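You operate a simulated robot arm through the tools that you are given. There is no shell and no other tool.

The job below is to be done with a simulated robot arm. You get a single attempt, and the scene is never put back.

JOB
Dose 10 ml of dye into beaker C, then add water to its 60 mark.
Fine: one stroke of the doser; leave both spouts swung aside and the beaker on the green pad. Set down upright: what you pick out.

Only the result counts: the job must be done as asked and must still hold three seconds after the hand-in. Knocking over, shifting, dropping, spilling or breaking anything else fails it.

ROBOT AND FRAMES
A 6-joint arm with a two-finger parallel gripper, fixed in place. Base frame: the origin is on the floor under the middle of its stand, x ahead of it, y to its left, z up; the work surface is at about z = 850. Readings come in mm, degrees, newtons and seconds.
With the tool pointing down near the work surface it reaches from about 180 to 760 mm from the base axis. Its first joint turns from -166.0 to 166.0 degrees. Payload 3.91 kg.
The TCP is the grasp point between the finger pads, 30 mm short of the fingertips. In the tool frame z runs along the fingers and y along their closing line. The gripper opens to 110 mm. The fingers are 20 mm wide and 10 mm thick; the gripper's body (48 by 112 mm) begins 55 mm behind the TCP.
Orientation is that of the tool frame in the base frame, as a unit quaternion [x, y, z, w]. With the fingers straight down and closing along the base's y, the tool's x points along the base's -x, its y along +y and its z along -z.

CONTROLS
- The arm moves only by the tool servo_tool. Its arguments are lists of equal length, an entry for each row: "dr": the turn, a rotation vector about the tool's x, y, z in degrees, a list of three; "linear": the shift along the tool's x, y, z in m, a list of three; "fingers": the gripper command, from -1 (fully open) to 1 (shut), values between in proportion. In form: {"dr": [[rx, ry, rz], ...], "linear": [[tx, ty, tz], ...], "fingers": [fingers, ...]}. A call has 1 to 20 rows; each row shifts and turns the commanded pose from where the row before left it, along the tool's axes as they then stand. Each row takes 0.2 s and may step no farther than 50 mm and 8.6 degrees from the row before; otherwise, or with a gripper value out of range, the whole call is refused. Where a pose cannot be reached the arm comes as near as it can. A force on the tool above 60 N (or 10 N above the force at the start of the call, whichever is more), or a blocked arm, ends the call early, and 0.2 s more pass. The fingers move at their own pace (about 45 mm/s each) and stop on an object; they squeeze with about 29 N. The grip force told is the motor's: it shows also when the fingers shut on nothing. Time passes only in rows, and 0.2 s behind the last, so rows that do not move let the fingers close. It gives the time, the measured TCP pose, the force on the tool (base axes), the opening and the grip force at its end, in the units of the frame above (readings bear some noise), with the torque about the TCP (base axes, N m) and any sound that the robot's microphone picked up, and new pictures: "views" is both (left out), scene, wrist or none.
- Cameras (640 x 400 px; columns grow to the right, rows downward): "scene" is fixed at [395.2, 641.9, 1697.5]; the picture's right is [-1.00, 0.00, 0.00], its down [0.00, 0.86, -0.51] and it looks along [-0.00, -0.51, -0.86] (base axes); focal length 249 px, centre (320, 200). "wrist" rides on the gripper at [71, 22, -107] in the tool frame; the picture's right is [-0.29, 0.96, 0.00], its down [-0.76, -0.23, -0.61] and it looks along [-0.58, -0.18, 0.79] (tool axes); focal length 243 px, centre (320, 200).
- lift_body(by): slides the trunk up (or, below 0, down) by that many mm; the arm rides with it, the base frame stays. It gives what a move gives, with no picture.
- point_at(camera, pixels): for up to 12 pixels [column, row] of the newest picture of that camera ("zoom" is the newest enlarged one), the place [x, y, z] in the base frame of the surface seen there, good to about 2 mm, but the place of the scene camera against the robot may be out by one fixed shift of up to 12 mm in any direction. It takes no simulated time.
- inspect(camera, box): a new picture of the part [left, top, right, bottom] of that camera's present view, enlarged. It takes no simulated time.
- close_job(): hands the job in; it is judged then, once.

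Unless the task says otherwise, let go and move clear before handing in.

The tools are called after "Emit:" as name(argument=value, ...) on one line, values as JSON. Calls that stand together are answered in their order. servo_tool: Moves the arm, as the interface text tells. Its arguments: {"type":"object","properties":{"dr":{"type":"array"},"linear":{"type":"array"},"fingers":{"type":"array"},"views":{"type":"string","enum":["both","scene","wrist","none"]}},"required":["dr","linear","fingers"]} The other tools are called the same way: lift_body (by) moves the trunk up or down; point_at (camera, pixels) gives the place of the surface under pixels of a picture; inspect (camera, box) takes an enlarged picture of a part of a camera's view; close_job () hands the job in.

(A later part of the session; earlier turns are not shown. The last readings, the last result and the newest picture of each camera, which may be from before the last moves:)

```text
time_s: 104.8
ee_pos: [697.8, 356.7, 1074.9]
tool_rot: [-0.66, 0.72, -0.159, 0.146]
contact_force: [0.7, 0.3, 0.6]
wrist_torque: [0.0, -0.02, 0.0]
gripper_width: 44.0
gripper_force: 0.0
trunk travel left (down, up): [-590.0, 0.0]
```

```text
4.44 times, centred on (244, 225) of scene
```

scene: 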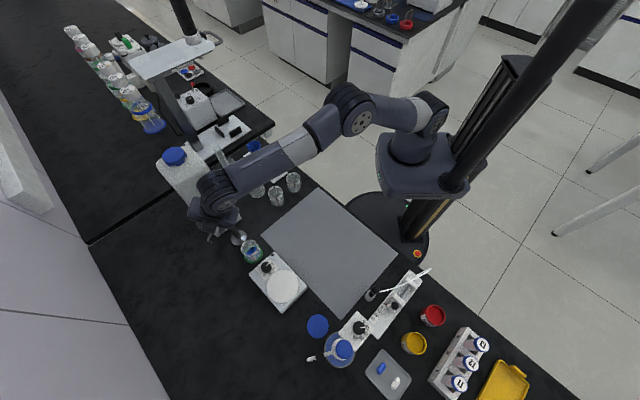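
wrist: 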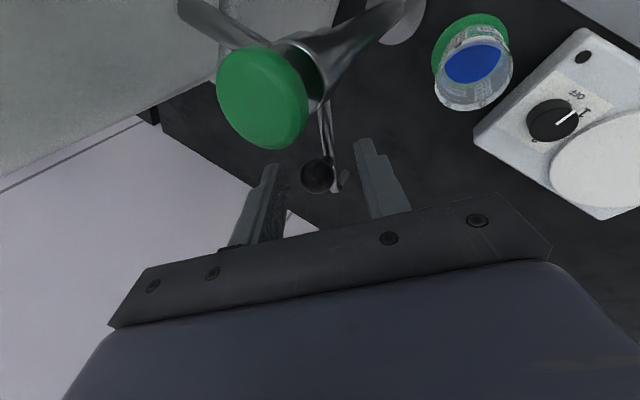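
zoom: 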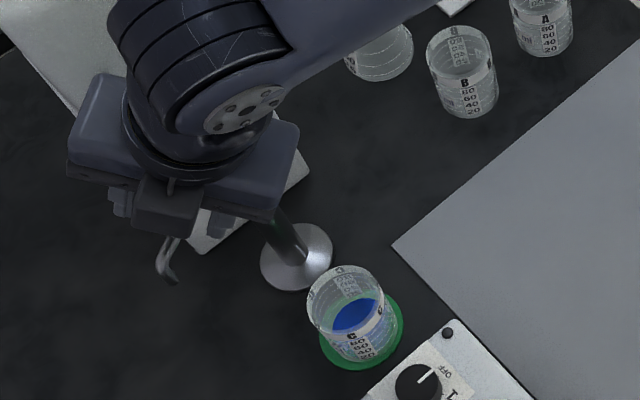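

The knob sits between the fingers (zoom (312,310)), no contact. I'll advance 4 mm more and start swinging the water spout along its arc.

Emit:
servo_tool(dr=[[0, 0, 0], [0, -2.11, -4.53], [0, -2.11, -4.53], [0, -2.11, -4.53], [0, 0, 0], [0, 0, 0]], linear=[[0, 0, 0.004], [0.0012, 0.0129, -0.006], [-0.0008, 0.0083, -0.0039], [0.0002, 0.0086, -0.004], [0, 0, 0], [0, 0, 0]], fingers=[0.2, 0.2, 0.2, 0.2, 0.2, 0.2], views="both")

Emit:
inspect(camera="wrist", box=[220, 60, 420, 210])

Emit:
inspect(camera="scene", box=[180, 180, 308, 270])

```text
time_s: 106.2
ee_pos: [666.1, 355.3, 1069.7]
tool_rot: [0.748, -0.627, 0.14, -0.165]
contact_force: [0.2, -0.2, 0.9]
wrist_torque: [0.02, -0.01, 0.0]
gripper_width: 44.0
gripper_force: 0.1
trunk travel left (down, up): [-590.0, 0.0]
```

scene: 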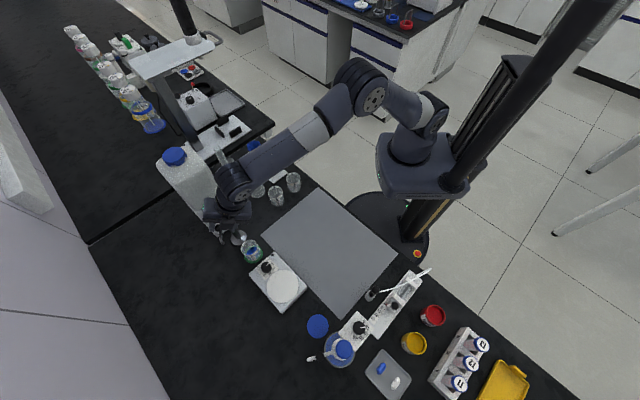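
wrist: 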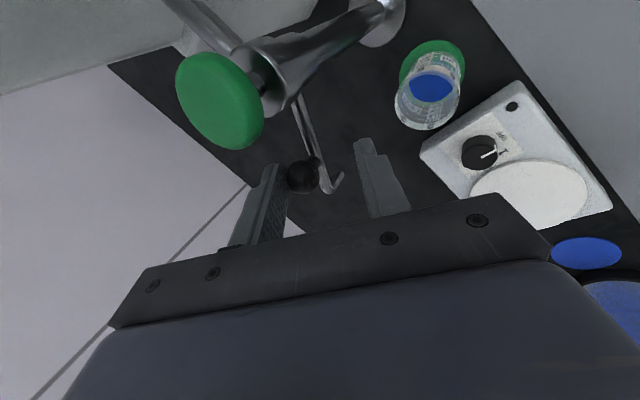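

```text
2.67 times, centred on (320, 135) of wrist
```

zoom: 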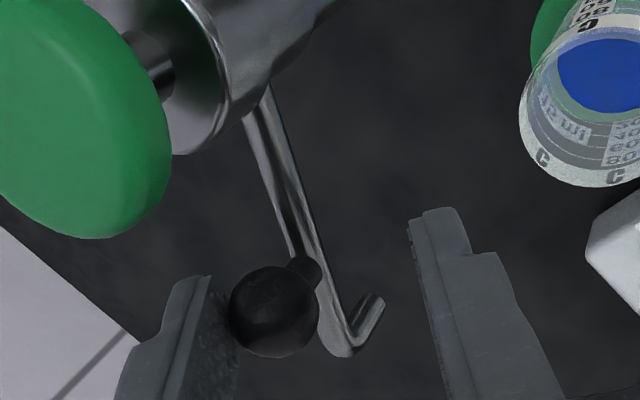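

```text
4.44 times, centred on (244, 225) of scene
```

zoom: 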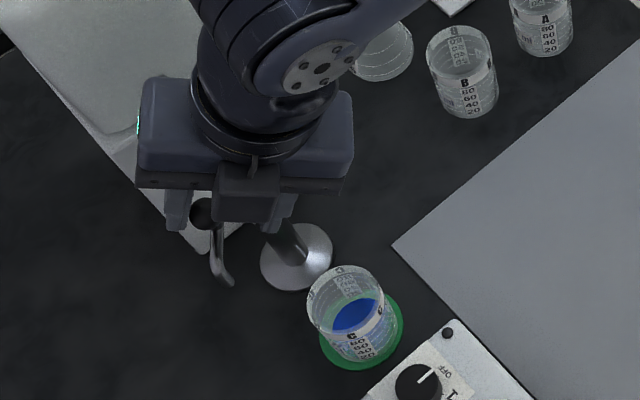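

The water spout follows the outer finger with ~1 N. Continuing the arc toward the beaker.

Emit:
servo_tool(dr=[[0, -2.11, -4.53], [0, -2.11, -4.53], [0, -2.11, -4.53], [0, -2.11, -4.53], [0, 0, 0], [0, 0, 0]], linear=[[0.0009, 0.0086, -0.004], [0.0017, 0.0088, -0.0041], [0.0027, 0.0086, -0.004], [0.003, 0.0077, -0.0036], [0, 0, 0], [0, 0, 0]], fingers=[0.2, 0.2, 0.2, 0.2, 0.2, 0.2], views="both")

Emit:
inspect(camera="wrist", box=[220, 60, 420, 210])

Emit:
inspect(camera="scene", box=[180, 180, 308, 270])

```text
time_s: 107.6
ee_pos: [634.3, 337.2, 1070.8]
tool_rot: [0.846, -0.487, 0.109, -0.188]
contact_force: [2.3, 0.8, 2.2]
wrist_torque: [0.04, -0.06, 0.0]
gripper_width: 45.6
gripper_force: 2.1
trunk travel left (down, up): [-590.0, 0.0]
```

scene: 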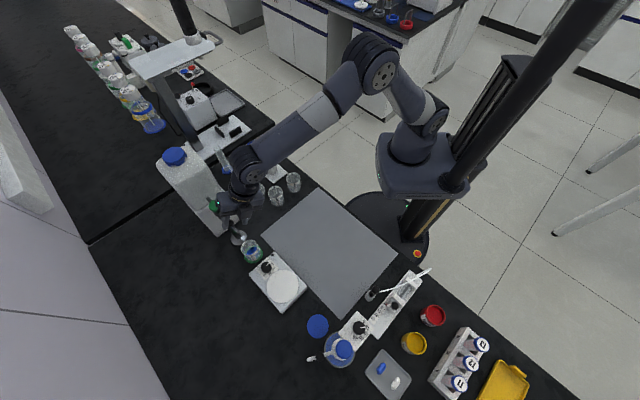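
wrist: 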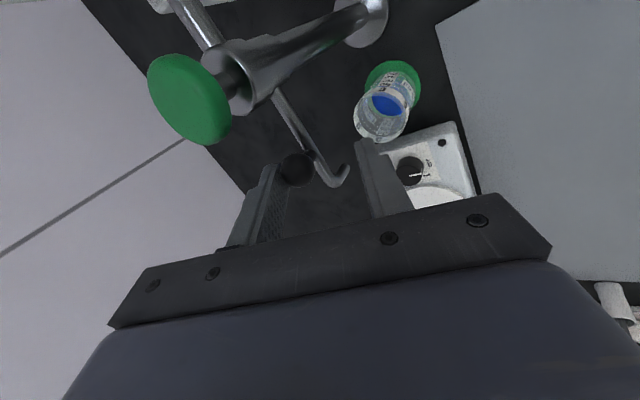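

```text
2.67 times, centred on (320, 135) of wrist
```

zoom: 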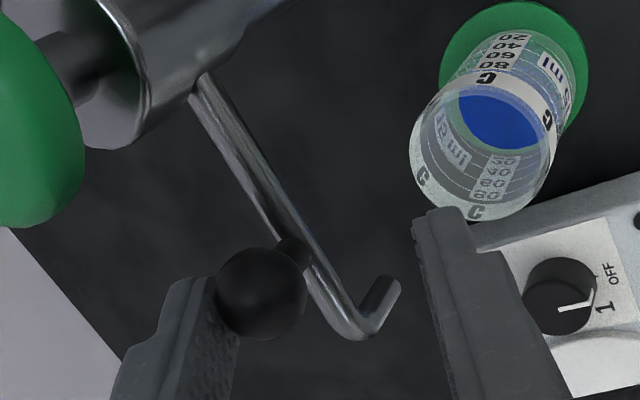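

```text
4.44 times, centred on (244, 225) of scene
```

zoom: 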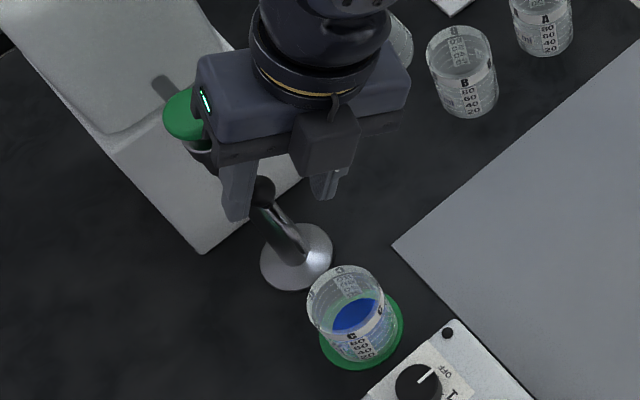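

Knob computes to ≈(652.7,342) i.e. spout ≈133°, tip ≈(631,356) above the beaker. I'll unload the finger and withdraw, then check from the scene.

Emit:
servo_tool(dr=[[0, 0, 0], [0, 0, 0], [0, 0, 0], [0, 0, 0], [0, 0, 0], [0, 0, 0], [0, 0, 0]], linear=[[0, -0.008, 0.0035], [0, 0, -0.015], [0, 0, -0.025], [0, 0, -0.035], [0, 0.01, -0.04], [0, 0.03, -0.02], [0, 0, 0]], fingers=[0.2, 0.2, 0.2, 0.2, 0.2, 0.2, 0.2], views="both")

Emit:
inspect(camera="wrist", box=[220, 0, 420, 150])

Emit:
inspect(camera="scene", box=[196, 190, 300, 270])

```text
time_s: 109.2
ee_pos: [559.8, 295.6, 1175.0]
tool_rot: [0.846, -0.488, 0.108, -0.187]
contact_force: [0.3, -0.5, 0.7]
wrist_torque: [0.01, 0.01, 0.0]
gripper_width: 44.1
gripper_force: 0.1
trunk travel left (down, up): [-590.0, 0.0]
```

scene: 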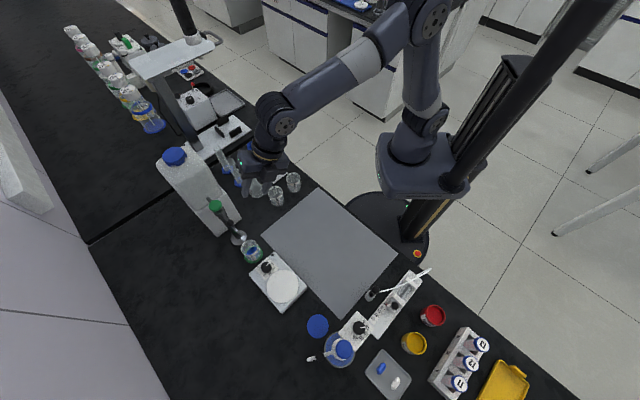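
wrist: 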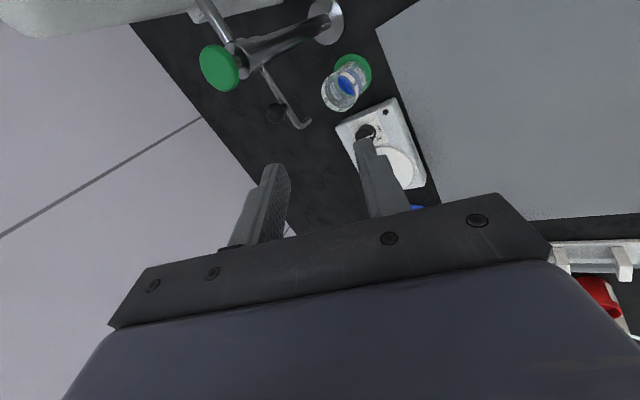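

```text
2.67 times, centred on (320, 75) of wrist
```

zoom: 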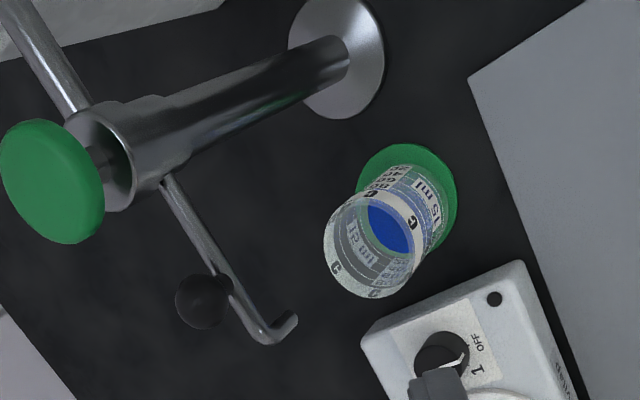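

```text
5.00 times, centred on (248, 230) of scene
```

zoom: 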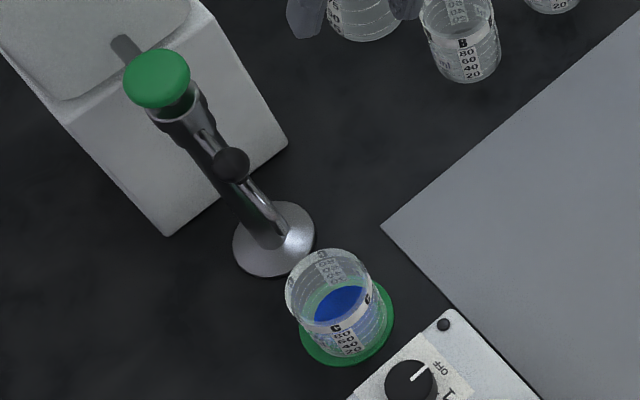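

Seen from the scene, the spout points at the beaker; since it is ~100 mm above, I'll verify tip and rim positions by measurement.

Emit:
point_at(camera="zoom", pixels=[[284, 230], [278, 222], [230, 163], [287, 285], [325, 251], [374, 290], [333, 325], [157, 75], [255, 195], [343, 325]])

Emit:
point_at(camera="wrist", pixels=[[305, 120], [297, 124], [275, 112], [322, 90], [358, 80], [344, 110], [340, 72], [219, 68], [345, 85]])

```text
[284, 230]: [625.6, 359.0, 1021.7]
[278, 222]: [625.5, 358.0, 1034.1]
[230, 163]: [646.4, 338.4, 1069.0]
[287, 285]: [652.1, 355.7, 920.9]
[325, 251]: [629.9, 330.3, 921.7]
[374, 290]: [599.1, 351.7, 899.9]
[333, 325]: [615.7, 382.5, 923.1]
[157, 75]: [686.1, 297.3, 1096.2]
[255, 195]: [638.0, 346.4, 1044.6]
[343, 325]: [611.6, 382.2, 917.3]
```

```text
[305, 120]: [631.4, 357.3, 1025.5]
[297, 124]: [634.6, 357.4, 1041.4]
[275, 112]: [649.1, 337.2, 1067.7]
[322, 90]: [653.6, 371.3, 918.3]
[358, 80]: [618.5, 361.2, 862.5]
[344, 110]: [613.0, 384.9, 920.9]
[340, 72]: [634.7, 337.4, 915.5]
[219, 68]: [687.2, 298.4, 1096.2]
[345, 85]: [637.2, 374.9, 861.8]
```

Tip ≈(630.7,361,1022) and rim centre ≈(629,363): the spout is over the beaker. Next I'll check the carboy's height before bringing the tool over the green cap (≈(688,302.5,1096)).

Emit:
point_at(camera="scene", pixels=[[175, 156], [185, 178], [205, 160], [200, 185], [222, 200], [215, 205], [190, 200], [212, 180], [218, 190], [208, 170]])

Emit:
inspect(camera="scene", box=[225, 235, 289, 275])

```text
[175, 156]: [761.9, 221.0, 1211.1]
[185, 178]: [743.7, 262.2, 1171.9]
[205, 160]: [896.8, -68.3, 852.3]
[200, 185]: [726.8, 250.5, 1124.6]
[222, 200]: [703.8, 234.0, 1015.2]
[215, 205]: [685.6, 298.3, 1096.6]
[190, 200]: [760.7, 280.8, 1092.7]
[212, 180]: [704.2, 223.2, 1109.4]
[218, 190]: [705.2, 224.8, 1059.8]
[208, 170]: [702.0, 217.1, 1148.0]
```

```text
10.00 times, centred on (257, 255) of scene
```

zoom: 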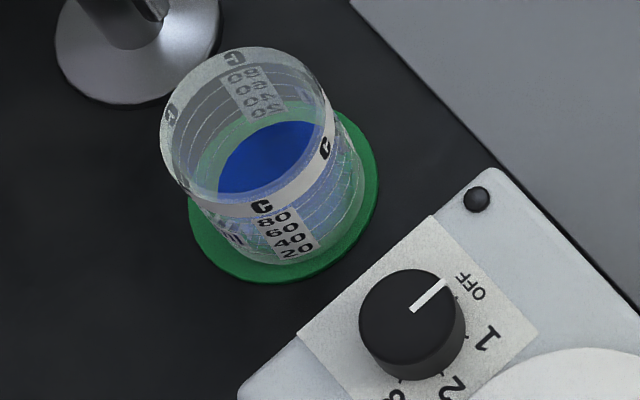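

The carboy's near face runs from about (709,222) to (766,285), up to z≈1175, so I'll approach the cap with the camera on the inner side: level the tool, turn to yaw ≈24° with fingers shut, then tilt 20° outward.

Emit:
servo_tool(dr=[[-8.33, 0, 0], [-8.33, 0, 0], [-8.34, 0, 0], [0, 0, 8.03], [0, 0, 8.03], [0, 0, 8.03], [0, 0, 8.03], [0, 0, 8.03], [0, 0, 8.03], [0, 0, 8.03], [0, 0, 8.03], [0, 0, 8.03], [0, 0, 8.03], [0, 0, 8.03], [0, 0, 8.03], [0, -6.67, 0], [0, -6.67, 0], [0, -6.66, 0], [0, 0, 0]], linear=[[0, 0, 0], [0, 0, 0], [0, 0, 0], [0, 0, 0], [0, 0, 0], [0, 0, 0], [0, 0, 0], [0, 0, 0], [0, 0, 0], [0, 0, 0], [0, 0, 0], [0, 0, 0], [0, 0, 0], [0, 0, 0], [0, 0, 0], [0, 0, 0], [0, 0, 0], [0, 0, 0], [0, 0, 0]], fingers=[1, 1, 1, 1, 1, 1, 1, 1, 1, 1, 1, 1, 1, 1, 1, 1, 1, 1, 1], views="both")

```text
time_s: 113.2
ee_pos: [561.2, 294.9, 1176.2]
tool_rot: [-0.201, 0.964, 0.035, 0.171]
contact_force: [0.2, -0.6, -0.6]
wrist_torque: [0.01, -0.02, 0.0]
gripper_width: 0.1
gripper_force: 29.3
trunk travel left (down, up): [-590.0, 0.0]
```

scene: 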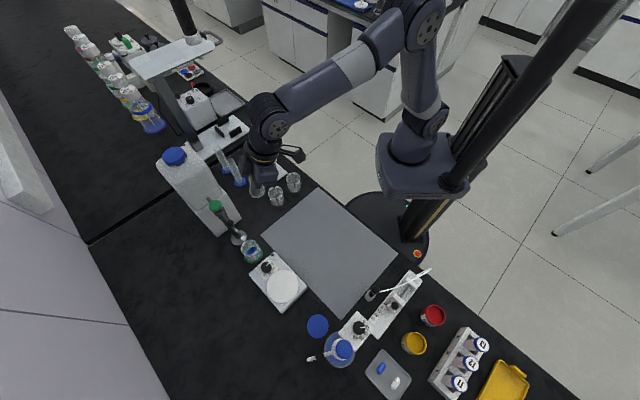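
wrist: 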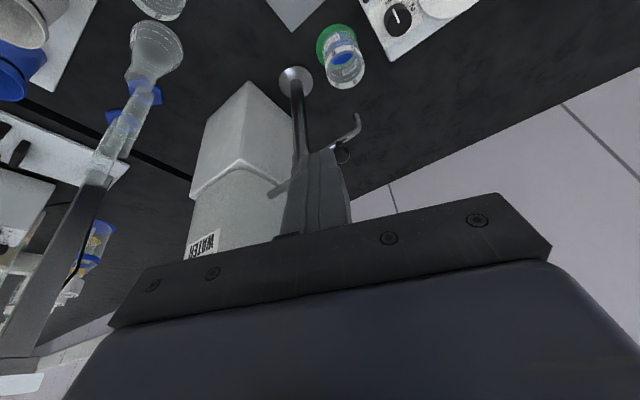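

Orientation as planned (lean outward 20°). Moving to hover ~20 mm above the green cap with closed fingers.

Emit:
servo_tool(dr=[[0, 0, 0], [0, 0, 0], [0, 0, 0], [0, 0, 0], [0, 0, 0]], linear=[[-0.0337, -0.015, 0.0223], [-0.0337, -0.015, 0.0223], [-0.0337, -0.015, 0.0223], [0, 0, 0], [0, 0, 0]], fingers=[1, 1, 1, 1, 1], views="both")

Emit:
inspect(camera="wrist", box=[220, 30, 420, 180])

Emit:
inspect(camera="scene", box=[180, 180, 308, 270])

```text
time_s: 114.4
ee_pos: [685.8, 305.8, 1147.9]
tool_rot: [-0.202, 0.964, 0.036, 0.17]
contact_force: [-1.3, 0.3, 0.8]
wrist_torque: [0.01, 0.02, -0.01]
gripper_width: 0.0
gripper_force: 28.9
trunk travel left (down, up): [-590.0, 0.0]
```

scene: 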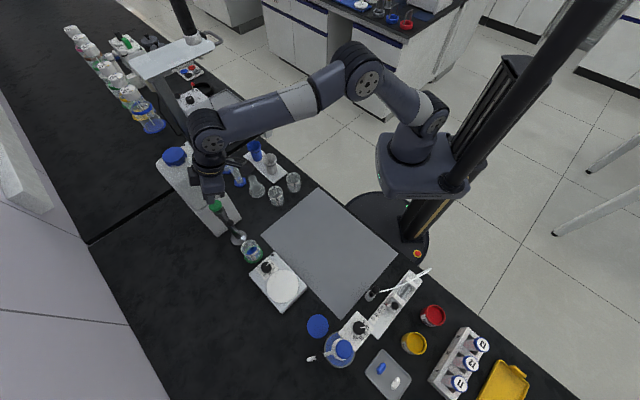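
wrist: 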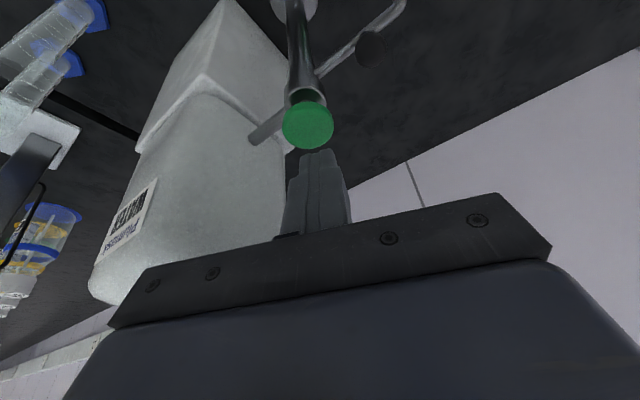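

```text
2.67 times, centred on (320, 105) of wrist
```

zoom: 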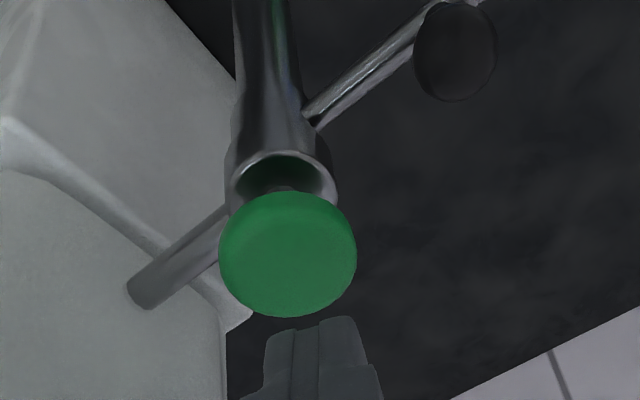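

```text
4.44 times, centred on (244, 225) of scene
```

zoom: 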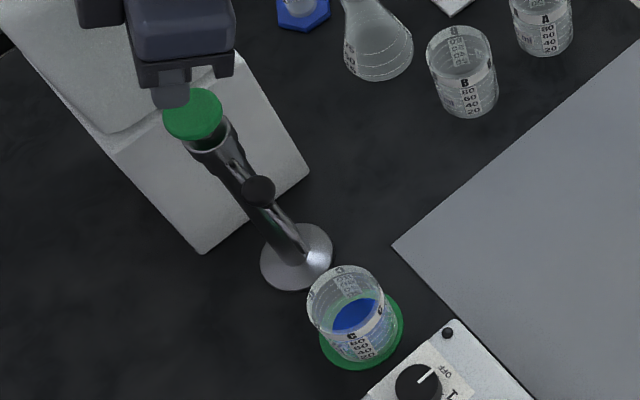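

The cap centre is ≈(686.9,302.9), ~3 mm from the contact point; correcting and lowering to just above it.

Emit:
servo_tool(dr=[[0, 0, 0], [0, 0, 0], [0, 0, 0]], linear=[[0.0068, -0.003, 0.0157], [0, 0, 0], [0, 0, 0]], fingers=[1, 1, 1], views="both")

Emit:
inspect(camera="scene", box=[225, 235, 289, 275])

Emit:
inspect(camera="wrist", box=[220, 60, 420, 210])

```text
time_s: 115.2
ee_pos: [686.2, 301.9, 1131.8]
tool_rot: [-0.202, 0.964, 0.036, 0.17]
contact_force: [0.3, 0.1, -0.7]
wrist_torque: [0.0, -0.01, -0.02]
gripper_width: 0.1
gripper_force: 29.5
trunk travel left (down, up): [-590.0, 0.0]
```

scene: 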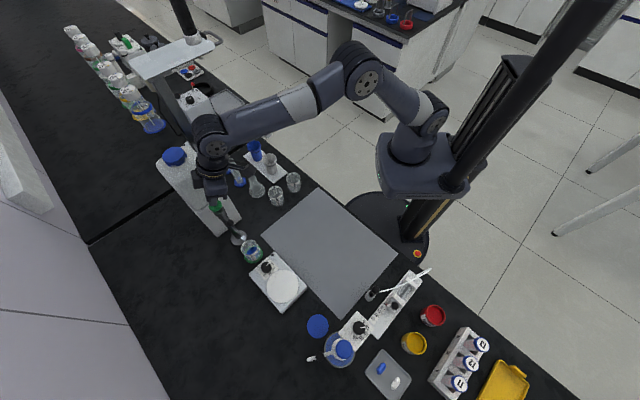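
wrist: 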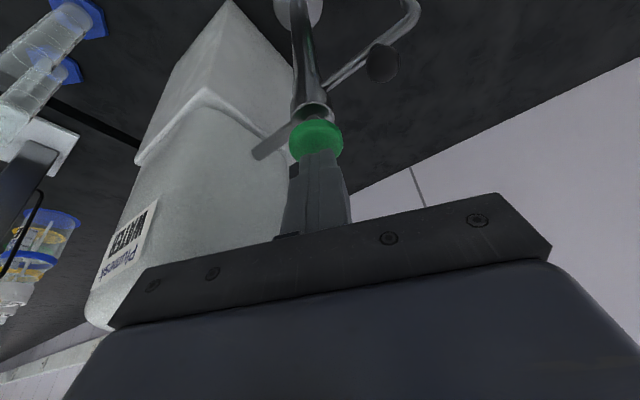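

```text
10.00 times, centred on (257, 255) of scene
```

zoom: 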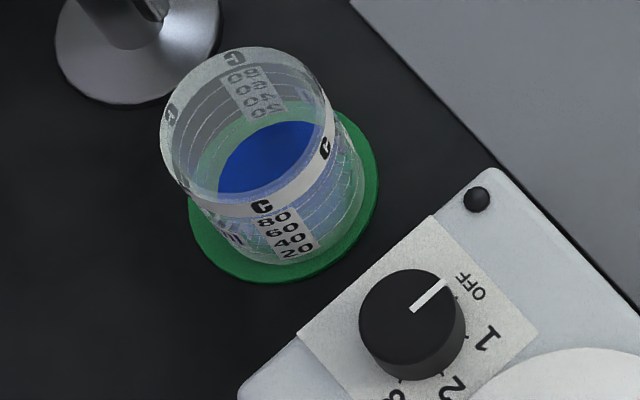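

```text
2.67 times, centred on (320, 135) of wrist
```

zoom: 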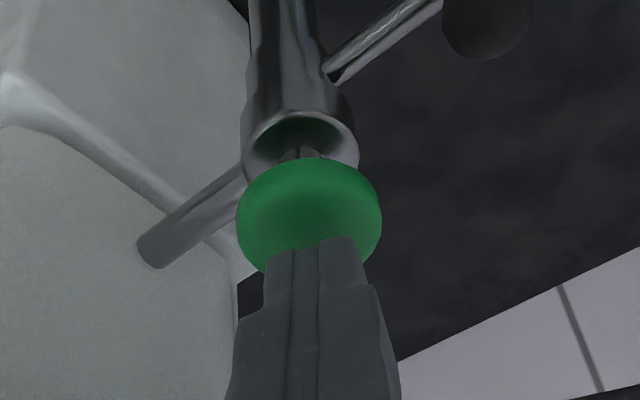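

The fingertips are just over the cap with no contact. I'll press down in small steps and watch the beaker for water.

Emit:
servo_tool(dr=[[0, 0, 0]], linear=[[0.0021, 0, 0.0056]], fingers=[1], views="both")

Emit:
inspect(camera="scene", box=[215, 190, 295, 275])

```text
time_s: 115.6
ee_pos: [685.5, 301.3, 1126.6]
tool_rot: [-0.203, 0.964, 0.036, 0.171]
contact_force: [-0.4, 0.1, 1.0]
wrist_torque: [0.01, -0.04, -0.02]
gripper_width: 0.0
gripper_force: 29.7
trunk travel left (down, up): [-590.0, 0.0]
```

scene: 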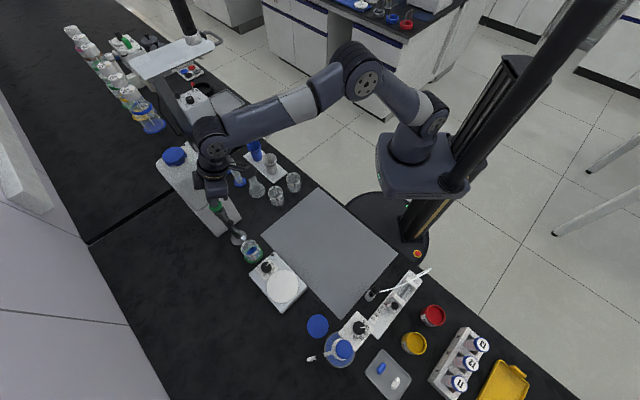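
wrist: 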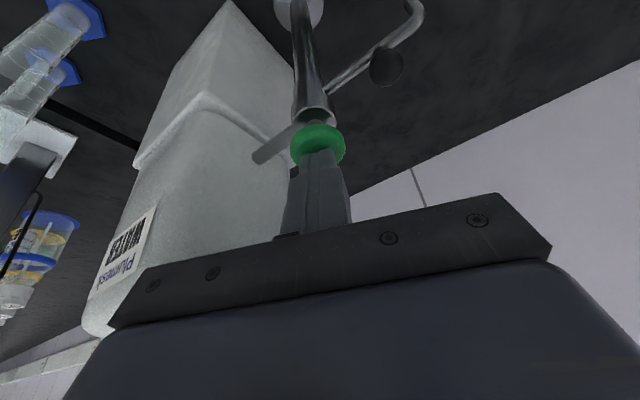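

```text
4.71 times, centred on (255, 232) of scene
```

zoom: 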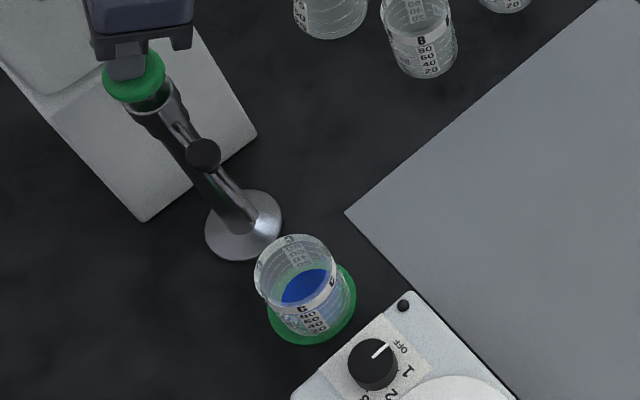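

Barely touching (1 N), no water yet. Pressing 4 mm further.

Emit:
servo_tool(dr=[[0, 0, 0]], linear=[[0.0014, 0, 0.0038]], fingers=[1], views="both")

Emit:
inspect(camera="scene", box=[225, 225, 289, 265])

```text
time_s: 116.0
ee_pos: [685.9, 299.4, 1121.3]
tool_rot: [-0.201, 0.964, 0.035, 0.169]
contact_force: [-0.2, 1.7, 3.2]
wrist_torque: [0.04, 0.0, 0.0]
gripper_width: 0.1
gripper_force: 29.5
trunk travel left (down, up): [-590.0, 0.0]
```

scene: 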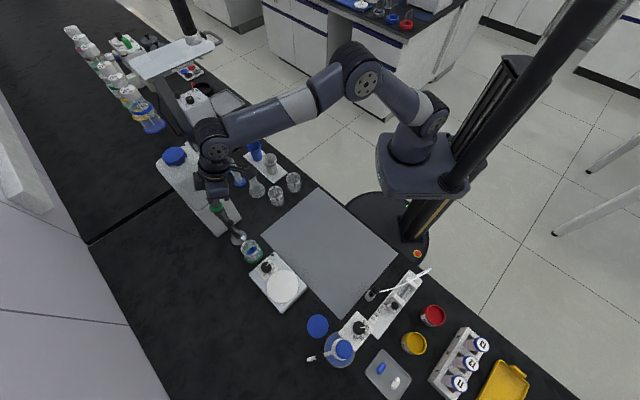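
wrist: 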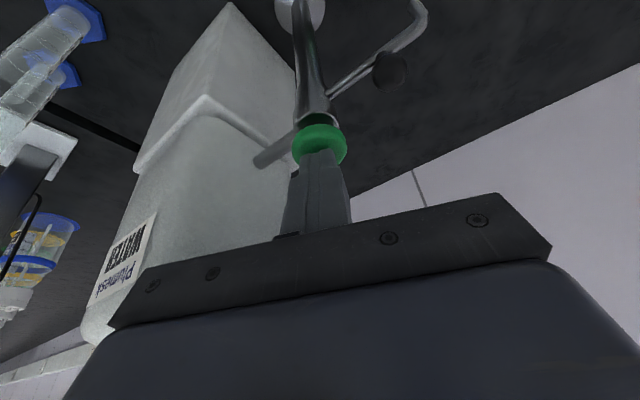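

```text
10.00 times, centred on (257, 245) of scene
```

zoom: 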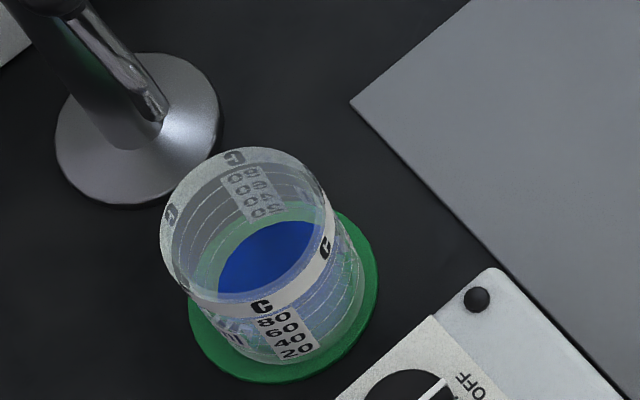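

Spring force 3 N, still no flow. Another 3 mm.

Emit:
servo_tool(dr=[[0, 0, 0]], linear=[[0.001, 0, 0.0028]], fingers=[1], views="both")

Emit:
inspect(camera="scene", box=[225, 225, 289, 265])

```text
time_s: 116.4
ee_pos: [685.5, 299.1, 1117.6]
tool_rot: [-0.203, 0.964, 0.036, 0.17]
contact_force: [-0.7, 0.0, 3.7]
wrist_torque: [0.02, 0.06, 0.03]
gripper_width: 0.0
gripper_force: 29.1
trunk travel left (down, up): [-590.0, 0.0]
```

scene: 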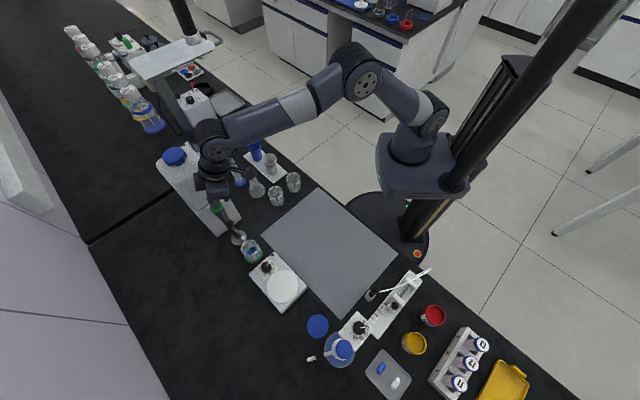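
wrist: 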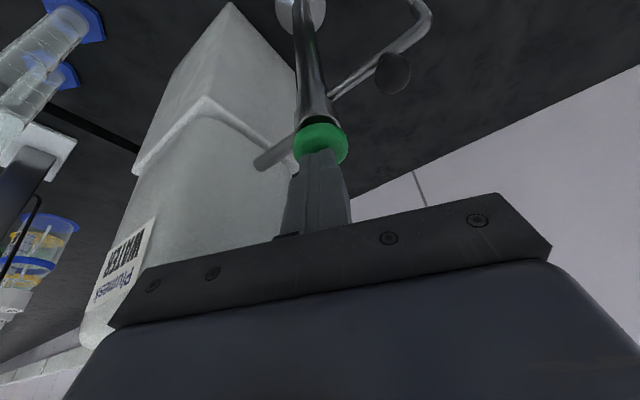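

```text
10.00 times, centred on (257, 245) of scene
```

zoom: 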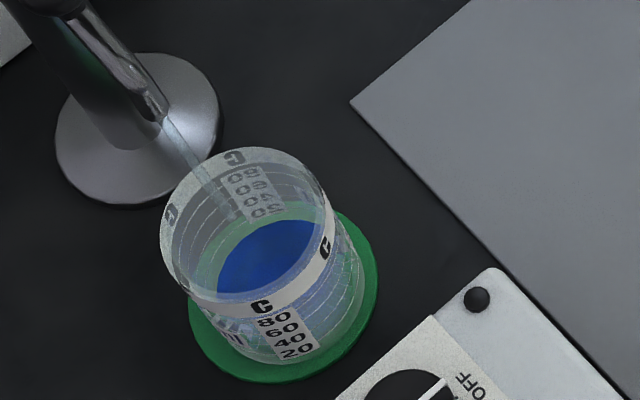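

A thin water stream now runs from the spout (zoom (170,125)→(215,185)) into the beaker. I'll hold here in short intervals and watch the level.

Emit:
servo_tool(dr=[[0, 0, 0], [0, 0, 0]], linear=[[0, 0, 0], [0, 0, 0]], fingers=[1, 1], views="scene")

Emit:
inspect(camera="scene", box=[225, 225, 289, 265])

```text
time_s: 117.0
ee_pos: [686.8, 298.9, 1117.7]
tool_rot: [-0.202, 0.964, 0.036, 0.17]
contact_force: [0.3, 1.3, 3.2]
wrist_torque: [0.04, 0.0, -0.01]
gripper_width: 0.0
gripper_force: 28.9
trunk travel left (down, up): [-590.0, 0.0]
```

scene: 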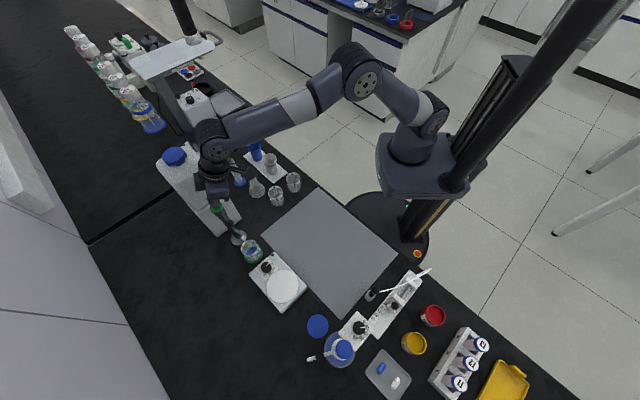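

```text
10.00 times, centred on (257, 245) of scene
```

zoom: 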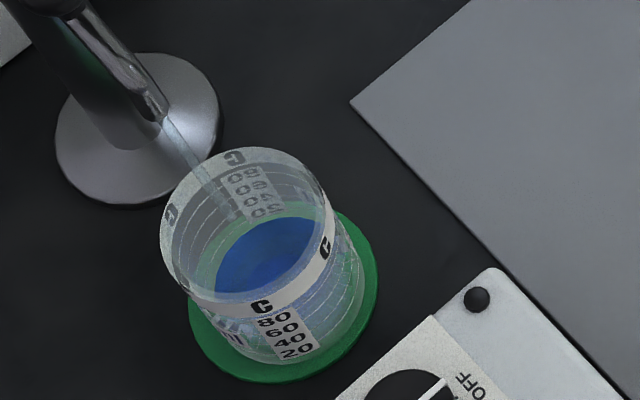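

The surface is rising slowly and lightening. Let me zoom in more to see how the back-wall rings relate to the surface.

Emit:
inspect(camera="scene", box=[238, 238, 266, 264])

```text
15.38 times, centred on (252, 251) of scene
```

zoom: 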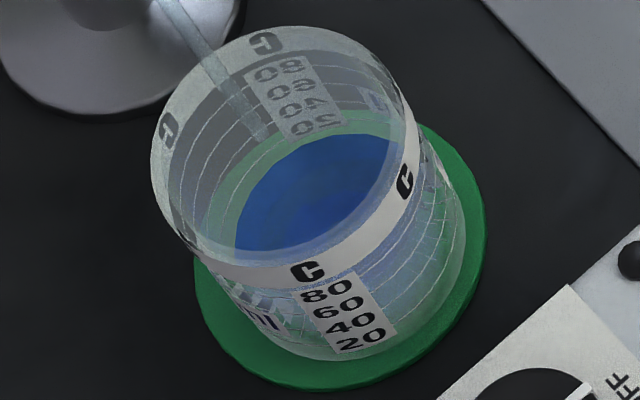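

Good detail: the surface's far edge is at ≈(335,133), next to the back-wall "20" at (315,128). Holding for another ~1 s.

Emit:
servo_tool(dr=[[0, 0, 0], [0, 0, 0], [0, 0, 0], [0, 0, 0]], linear=[[0, 0, 0], [0, 0, 0], [0, 0, 0], [0, 0, 0]], fingers=[1, 1, 1, 1], views="none")

Emit:
inspect(camera="scene", box=[238, 238, 266, 264])

```text
time_s: 118.0
ee_pos: [687.0, 299.7, 1117.3]
tool_rot: [-0.202, 0.964, 0.035, 0.17]
contact_force: [-0.2, 0.2, 3.0]
wrist_torque: [0.02, 0.03, -0.01]
gripper_width: 0.0
gripper_force: 28.4
trunk travel left (down, up): [-590.0, 0.0]
```

```text
15.38 times, centred on (252, 251) of scene
```

zoom: 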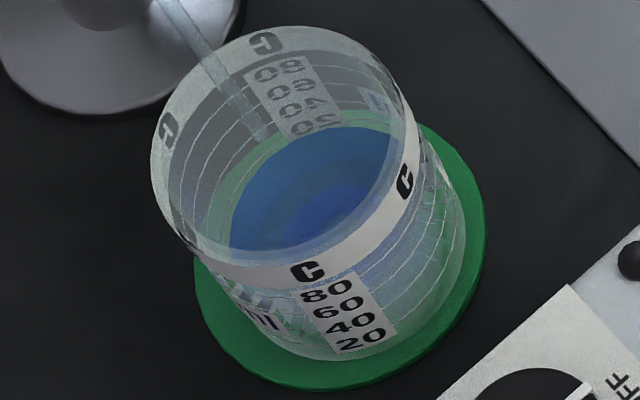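

The surface rose by ~5–6 px (≈5 ml) in 1 s, so about 50 ml needs ~10 s in all. Holding ~2 s more and checking.

Emit:
servo_tool(dr=[[0, 0, 0], [0, 0, 0], [0, 0, 0], [0, 0, 0], [0, 0, 0], [0, 0, 0], [0, 0, 0], [0, 0, 0], [0, 0, 0]], linear=[[0, 0, 0], [0, 0, 0], [0, 0, 0], [0, 0, 0], [0, 0, 0], [0, 0, 0], [0, 0, 0], [0, 0, 0], [0, 0, 0]], fingers=[1, 1, 1, 1, 1, 1, 1, 1, 1], views="none")

Emit:
inspect(camera="scene", box=[238, 238, 266, 264])

```text
time_s: 120.0
ee_pos: [686.9, 299.9, 1118.2]
tool_rot: [-0.202, 0.964, 0.036, 0.17]
contact_force: [-0.7, 0.5, 3.5]
wrist_torque: [0.01, 0.01, -0.01]
gripper_width: 0.0
gripper_force: 29.1
trunk travel left (down, up): [-590.0, 0.0]
```

```text
15.38 times, centred on (252, 251) of scene
```

zoom: 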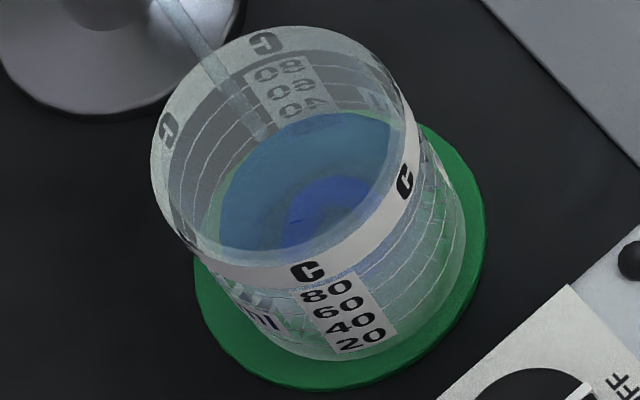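

The surface's far edge has reached ≈(340,112), which my geometry gives as ≈39–40 ml (flow ≈7 ml/s). I'll take a tighter zoom to identify the ring lines before the last part.

Emit:
inspect(camera="scene", box=[243, 240, 259, 250])

```text
16.00 times, centred on (251, 245) of scene
```

zoom: 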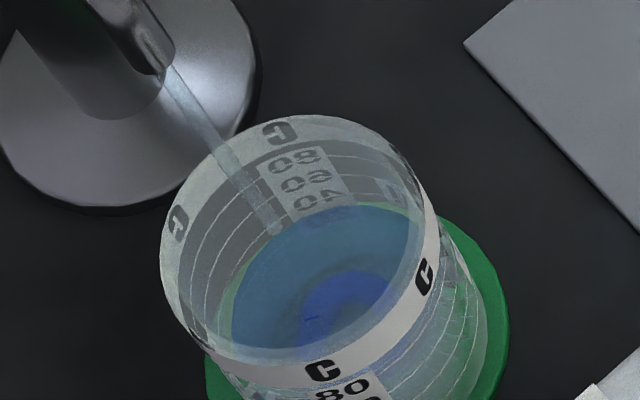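

Max zoom reached; the surface is at about the 40 ring. Holding ~1.2 s more (≈+9 ml), then re-examining.

Emit:
servo_tool(dr=[[0, 0, 0], [0, 0, 0], [0, 0, 0], [0, 0, 0], [0, 0, 0]], linear=[[0, 0, 0], [0, 0, 0], [0, 0, 0], [0, 0, 0], [0, 0, 0]], fingers=[1, 1, 1, 1, 1], views="none")

Emit:
inspect(camera="scene", box=[243, 242, 259, 252])

```text
time_s: 121.2
ee_pos: [686.5, 298.8, 1117.6]
tool_rot: [-0.202, 0.964, 0.035, 0.17]
contact_force: [-0.6, 0.2, 3.7]
wrist_torque: [0.02, 0.0, -0.01]
gripper_width: 0.1
gripper_force: 29.2
trunk travel left (down, up): [-590.0, 0.0]
```

```text
16.00 times, centred on (251, 247) of scene
```

zoom: 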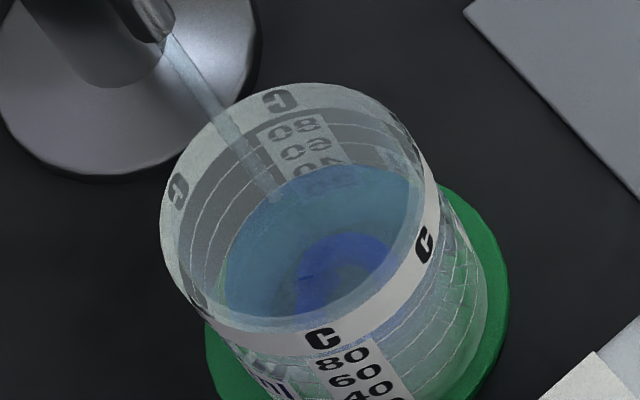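

The surface is now near the middle of the back-wall "40"/below "60"; allowing for parallax (label on the outer wall) I estimate 44–48 ml. I'll stop here, release the valve, and measure from the side with the wrist camera before topping up.

Emit:
servo_tool(dr=[[0, 0, 0], [0, 0, 0], [0, 0, 0]], linear=[[-0.0068, 0, -0.0188], [-0.0068, 0, -0.0188], [0, 0, 0]], fingers=[1, 1, 1], views="both")

Emit:
inspect(camera="scene", box=[243, 242, 259, 252])

Emit:
inspect(camera="scene", box=[180, 180, 308, 270])

```text
time_s: 122.0
ee_pos: [688.3, 299.5, 1158.4]
tool_rot: [-0.202, 0.964, 0.035, 0.17]
contact_force: [0.3, 0.6, 0.0]
wrist_torque: [-0.03, 0.0, 0.0]
gripper_width: 0.0
gripper_force: 28.6
trunk travel left (down, up): [-590.0, 0.0]
```

scene: 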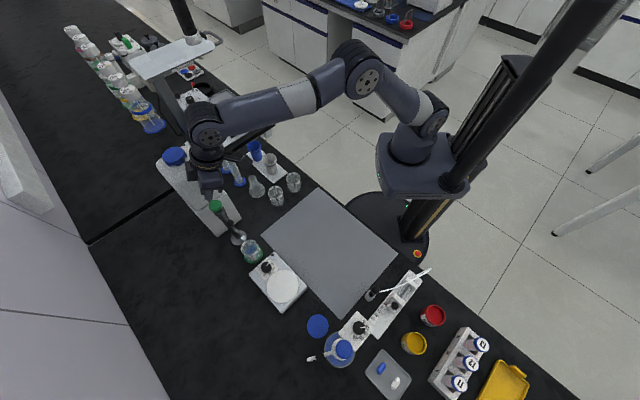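
wrist: 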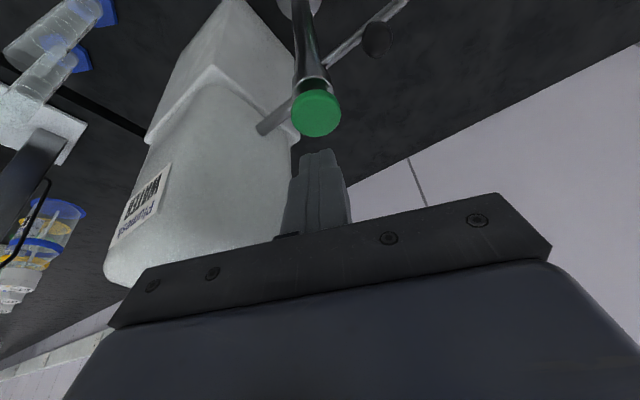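

```text
16.00 times, centred on (251, 247) of scene
```

zoom: 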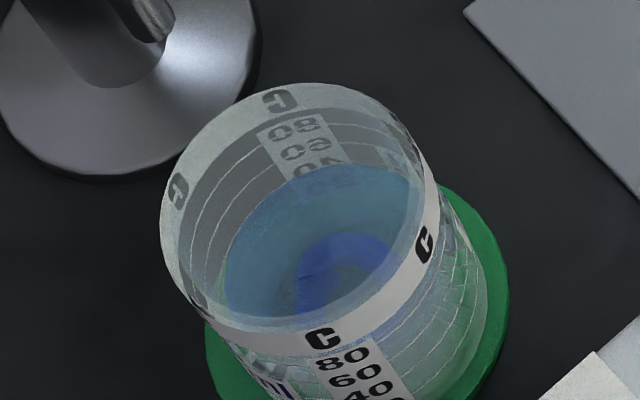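

```text
4.44 times, centred on (244, 225) of scene
```

zoom: 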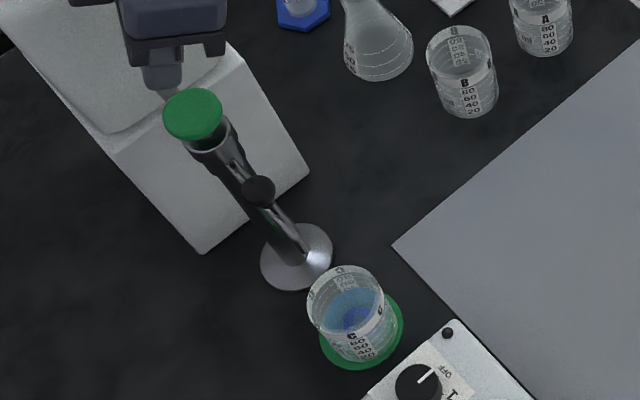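

Flow has stopped. I'll back away and bring the wrist camera to a low side view of the beaker (from the robot side) to read the level against the rings.

Emit:
servo_tool(dr=[[0, 0, 0], [0, 0, 0], [0, 0, 0], [-2.67, 0, -7.33], [-2.67, 0, -7.33], [-2.67, 0, -7.33], [0, -5.5, 0], [0, -5.5, 0], [0, 0, 0], [0, 0, 0], [0, 0, 0], [0, 0, 0], [0, 0, 0], [0, 0, 0]], linear=[[0.0427, 0.005, -0.0127], [0.0427, 0.005, -0.0127], [0.0427, 0.005, -0.0127], [0, 0, 0], [0, 0, 0], [0, 0, 0], [0, 0, 0], [0, 0, 0], [0.0235, 0.0103, 0.0305], [0.0235, 0.0103, 0.0305], [0.0235, 0.0103, 0.0305], [0.0235, 0.0103, 0.0305], [0.0235, 0.0103, 0.0305], [0, 0, 0]], fingers=[-1, -1, -1, -1, -1, -1, -1, -1, -1, -1, -1, -1, -1, -1], views="both")

Emit:
inspect(camera="wrist", box=[270, 140, 370, 220])

```text
time_s: 125.0
ee_pos: [504.4, 274.6, 956.7]
tool_rot: [-0.385, 0.883, 0.107, 0.245]
contact_force: [0.4, 0.0, -0.2]
wrist_torque: [0.0, 0.0, 0.01]
gripper_width: 110.0
gripper_force: 0.1
trunk travel left (down, up): [-590.0, 0.0]
```

scene: 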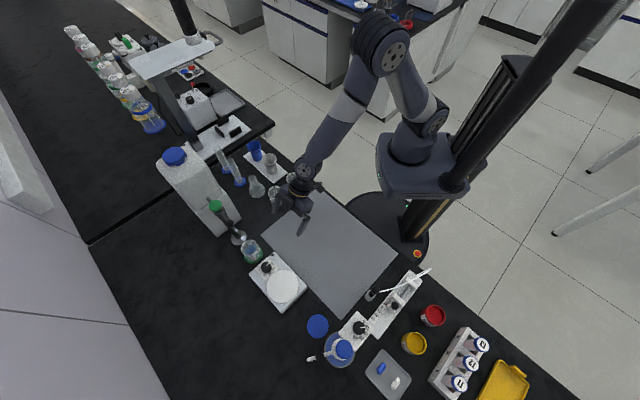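
wrist: 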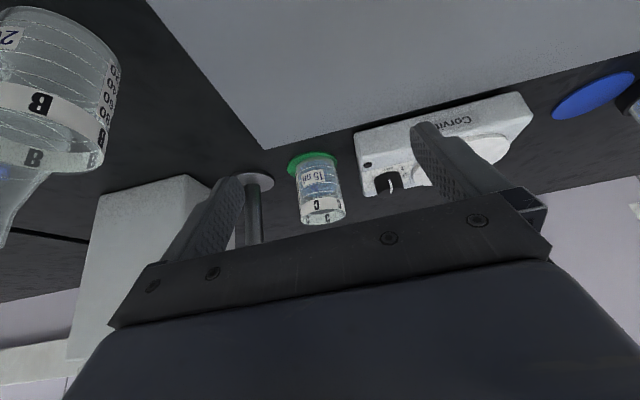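

```text
5.00 times, centred on (320, 180) of wrist
```

zoom: 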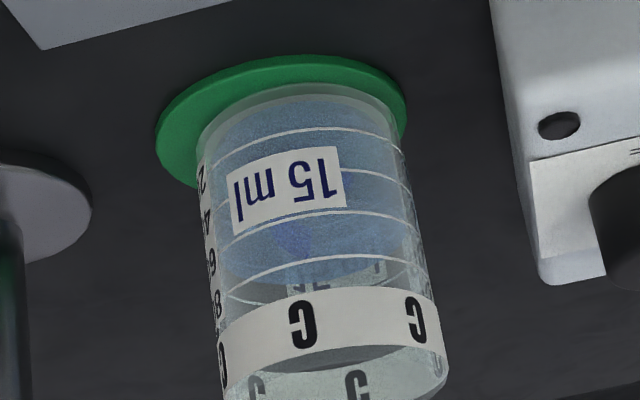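

Excellent side view (image is upside down): four rings at zoom y≈133, 180, 222 and 268 and blue liquid. I'll zoom in further to separate the front edge of the surface from its far edge.

Emit:
inspect(camera="wrist", box=[296, 150, 350, 225])

Emit:
inspect(camera="wrist", box=[295, 178, 347, 212])

```text
5.33 times, centred on (323, 188) of wrist
```

zoom: 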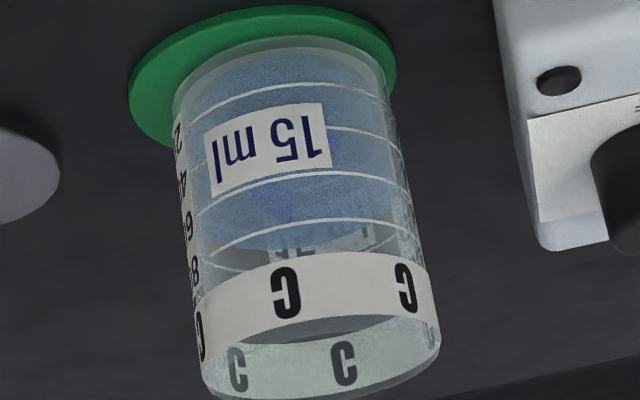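

```text
11.76 times, centred on (321, 195) of wrist
```

zoom: 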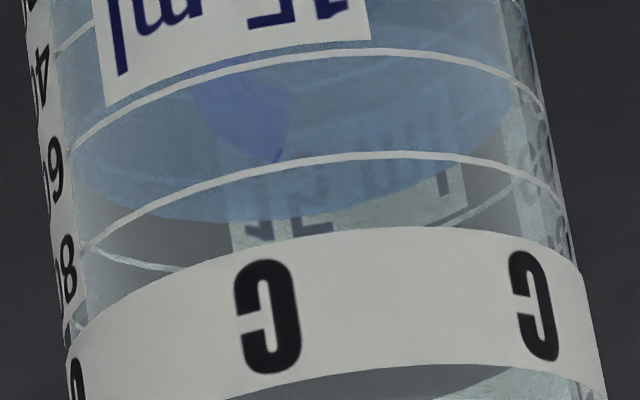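

The third ring (60) runs from (72,150) over (350,52) to (545,105); the liquid's far edge is at y≈222 mid-way. I need finer zooms of the left and right ends of the surface to compare with the 60 ring.

Emit:
inspect(camera="wrist", box=[322, 178, 346, 208])

Emit:
inspect(camera="wrist", box=[294, 176, 318, 206])

Emit:
inspect(camera="wrist", box=[300, 184, 340, 209])

```text
13.33 times, centred on (334, 193) of wrist
```

zoom: 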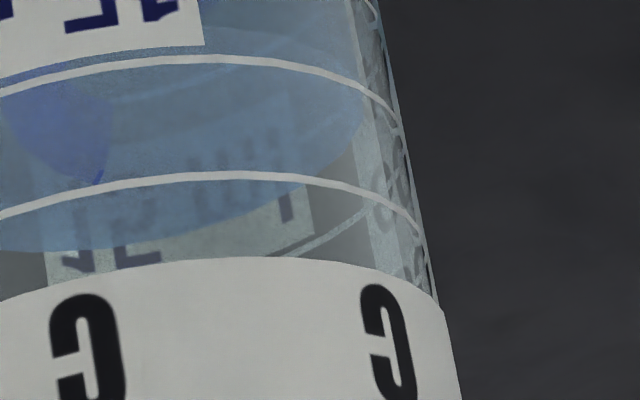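

```text
13.33 times, centred on (306, 191) of wrist
```

zoom: 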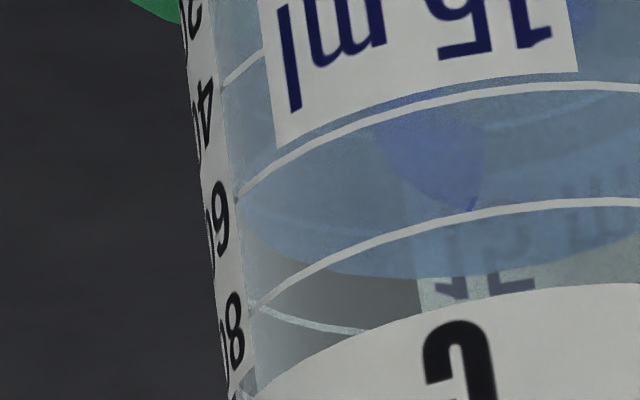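

```text
16.00 times, centred on (320, 196) of wrist
```

zoom: 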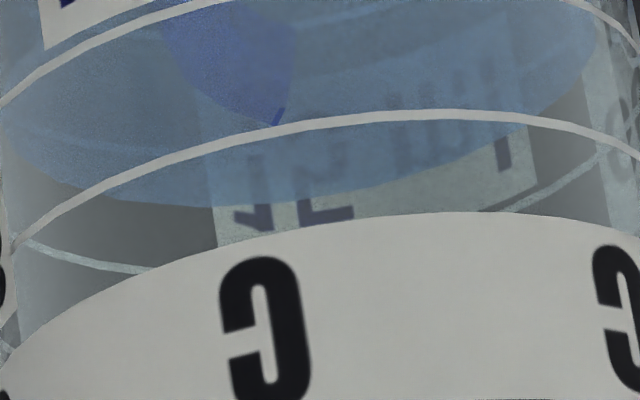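

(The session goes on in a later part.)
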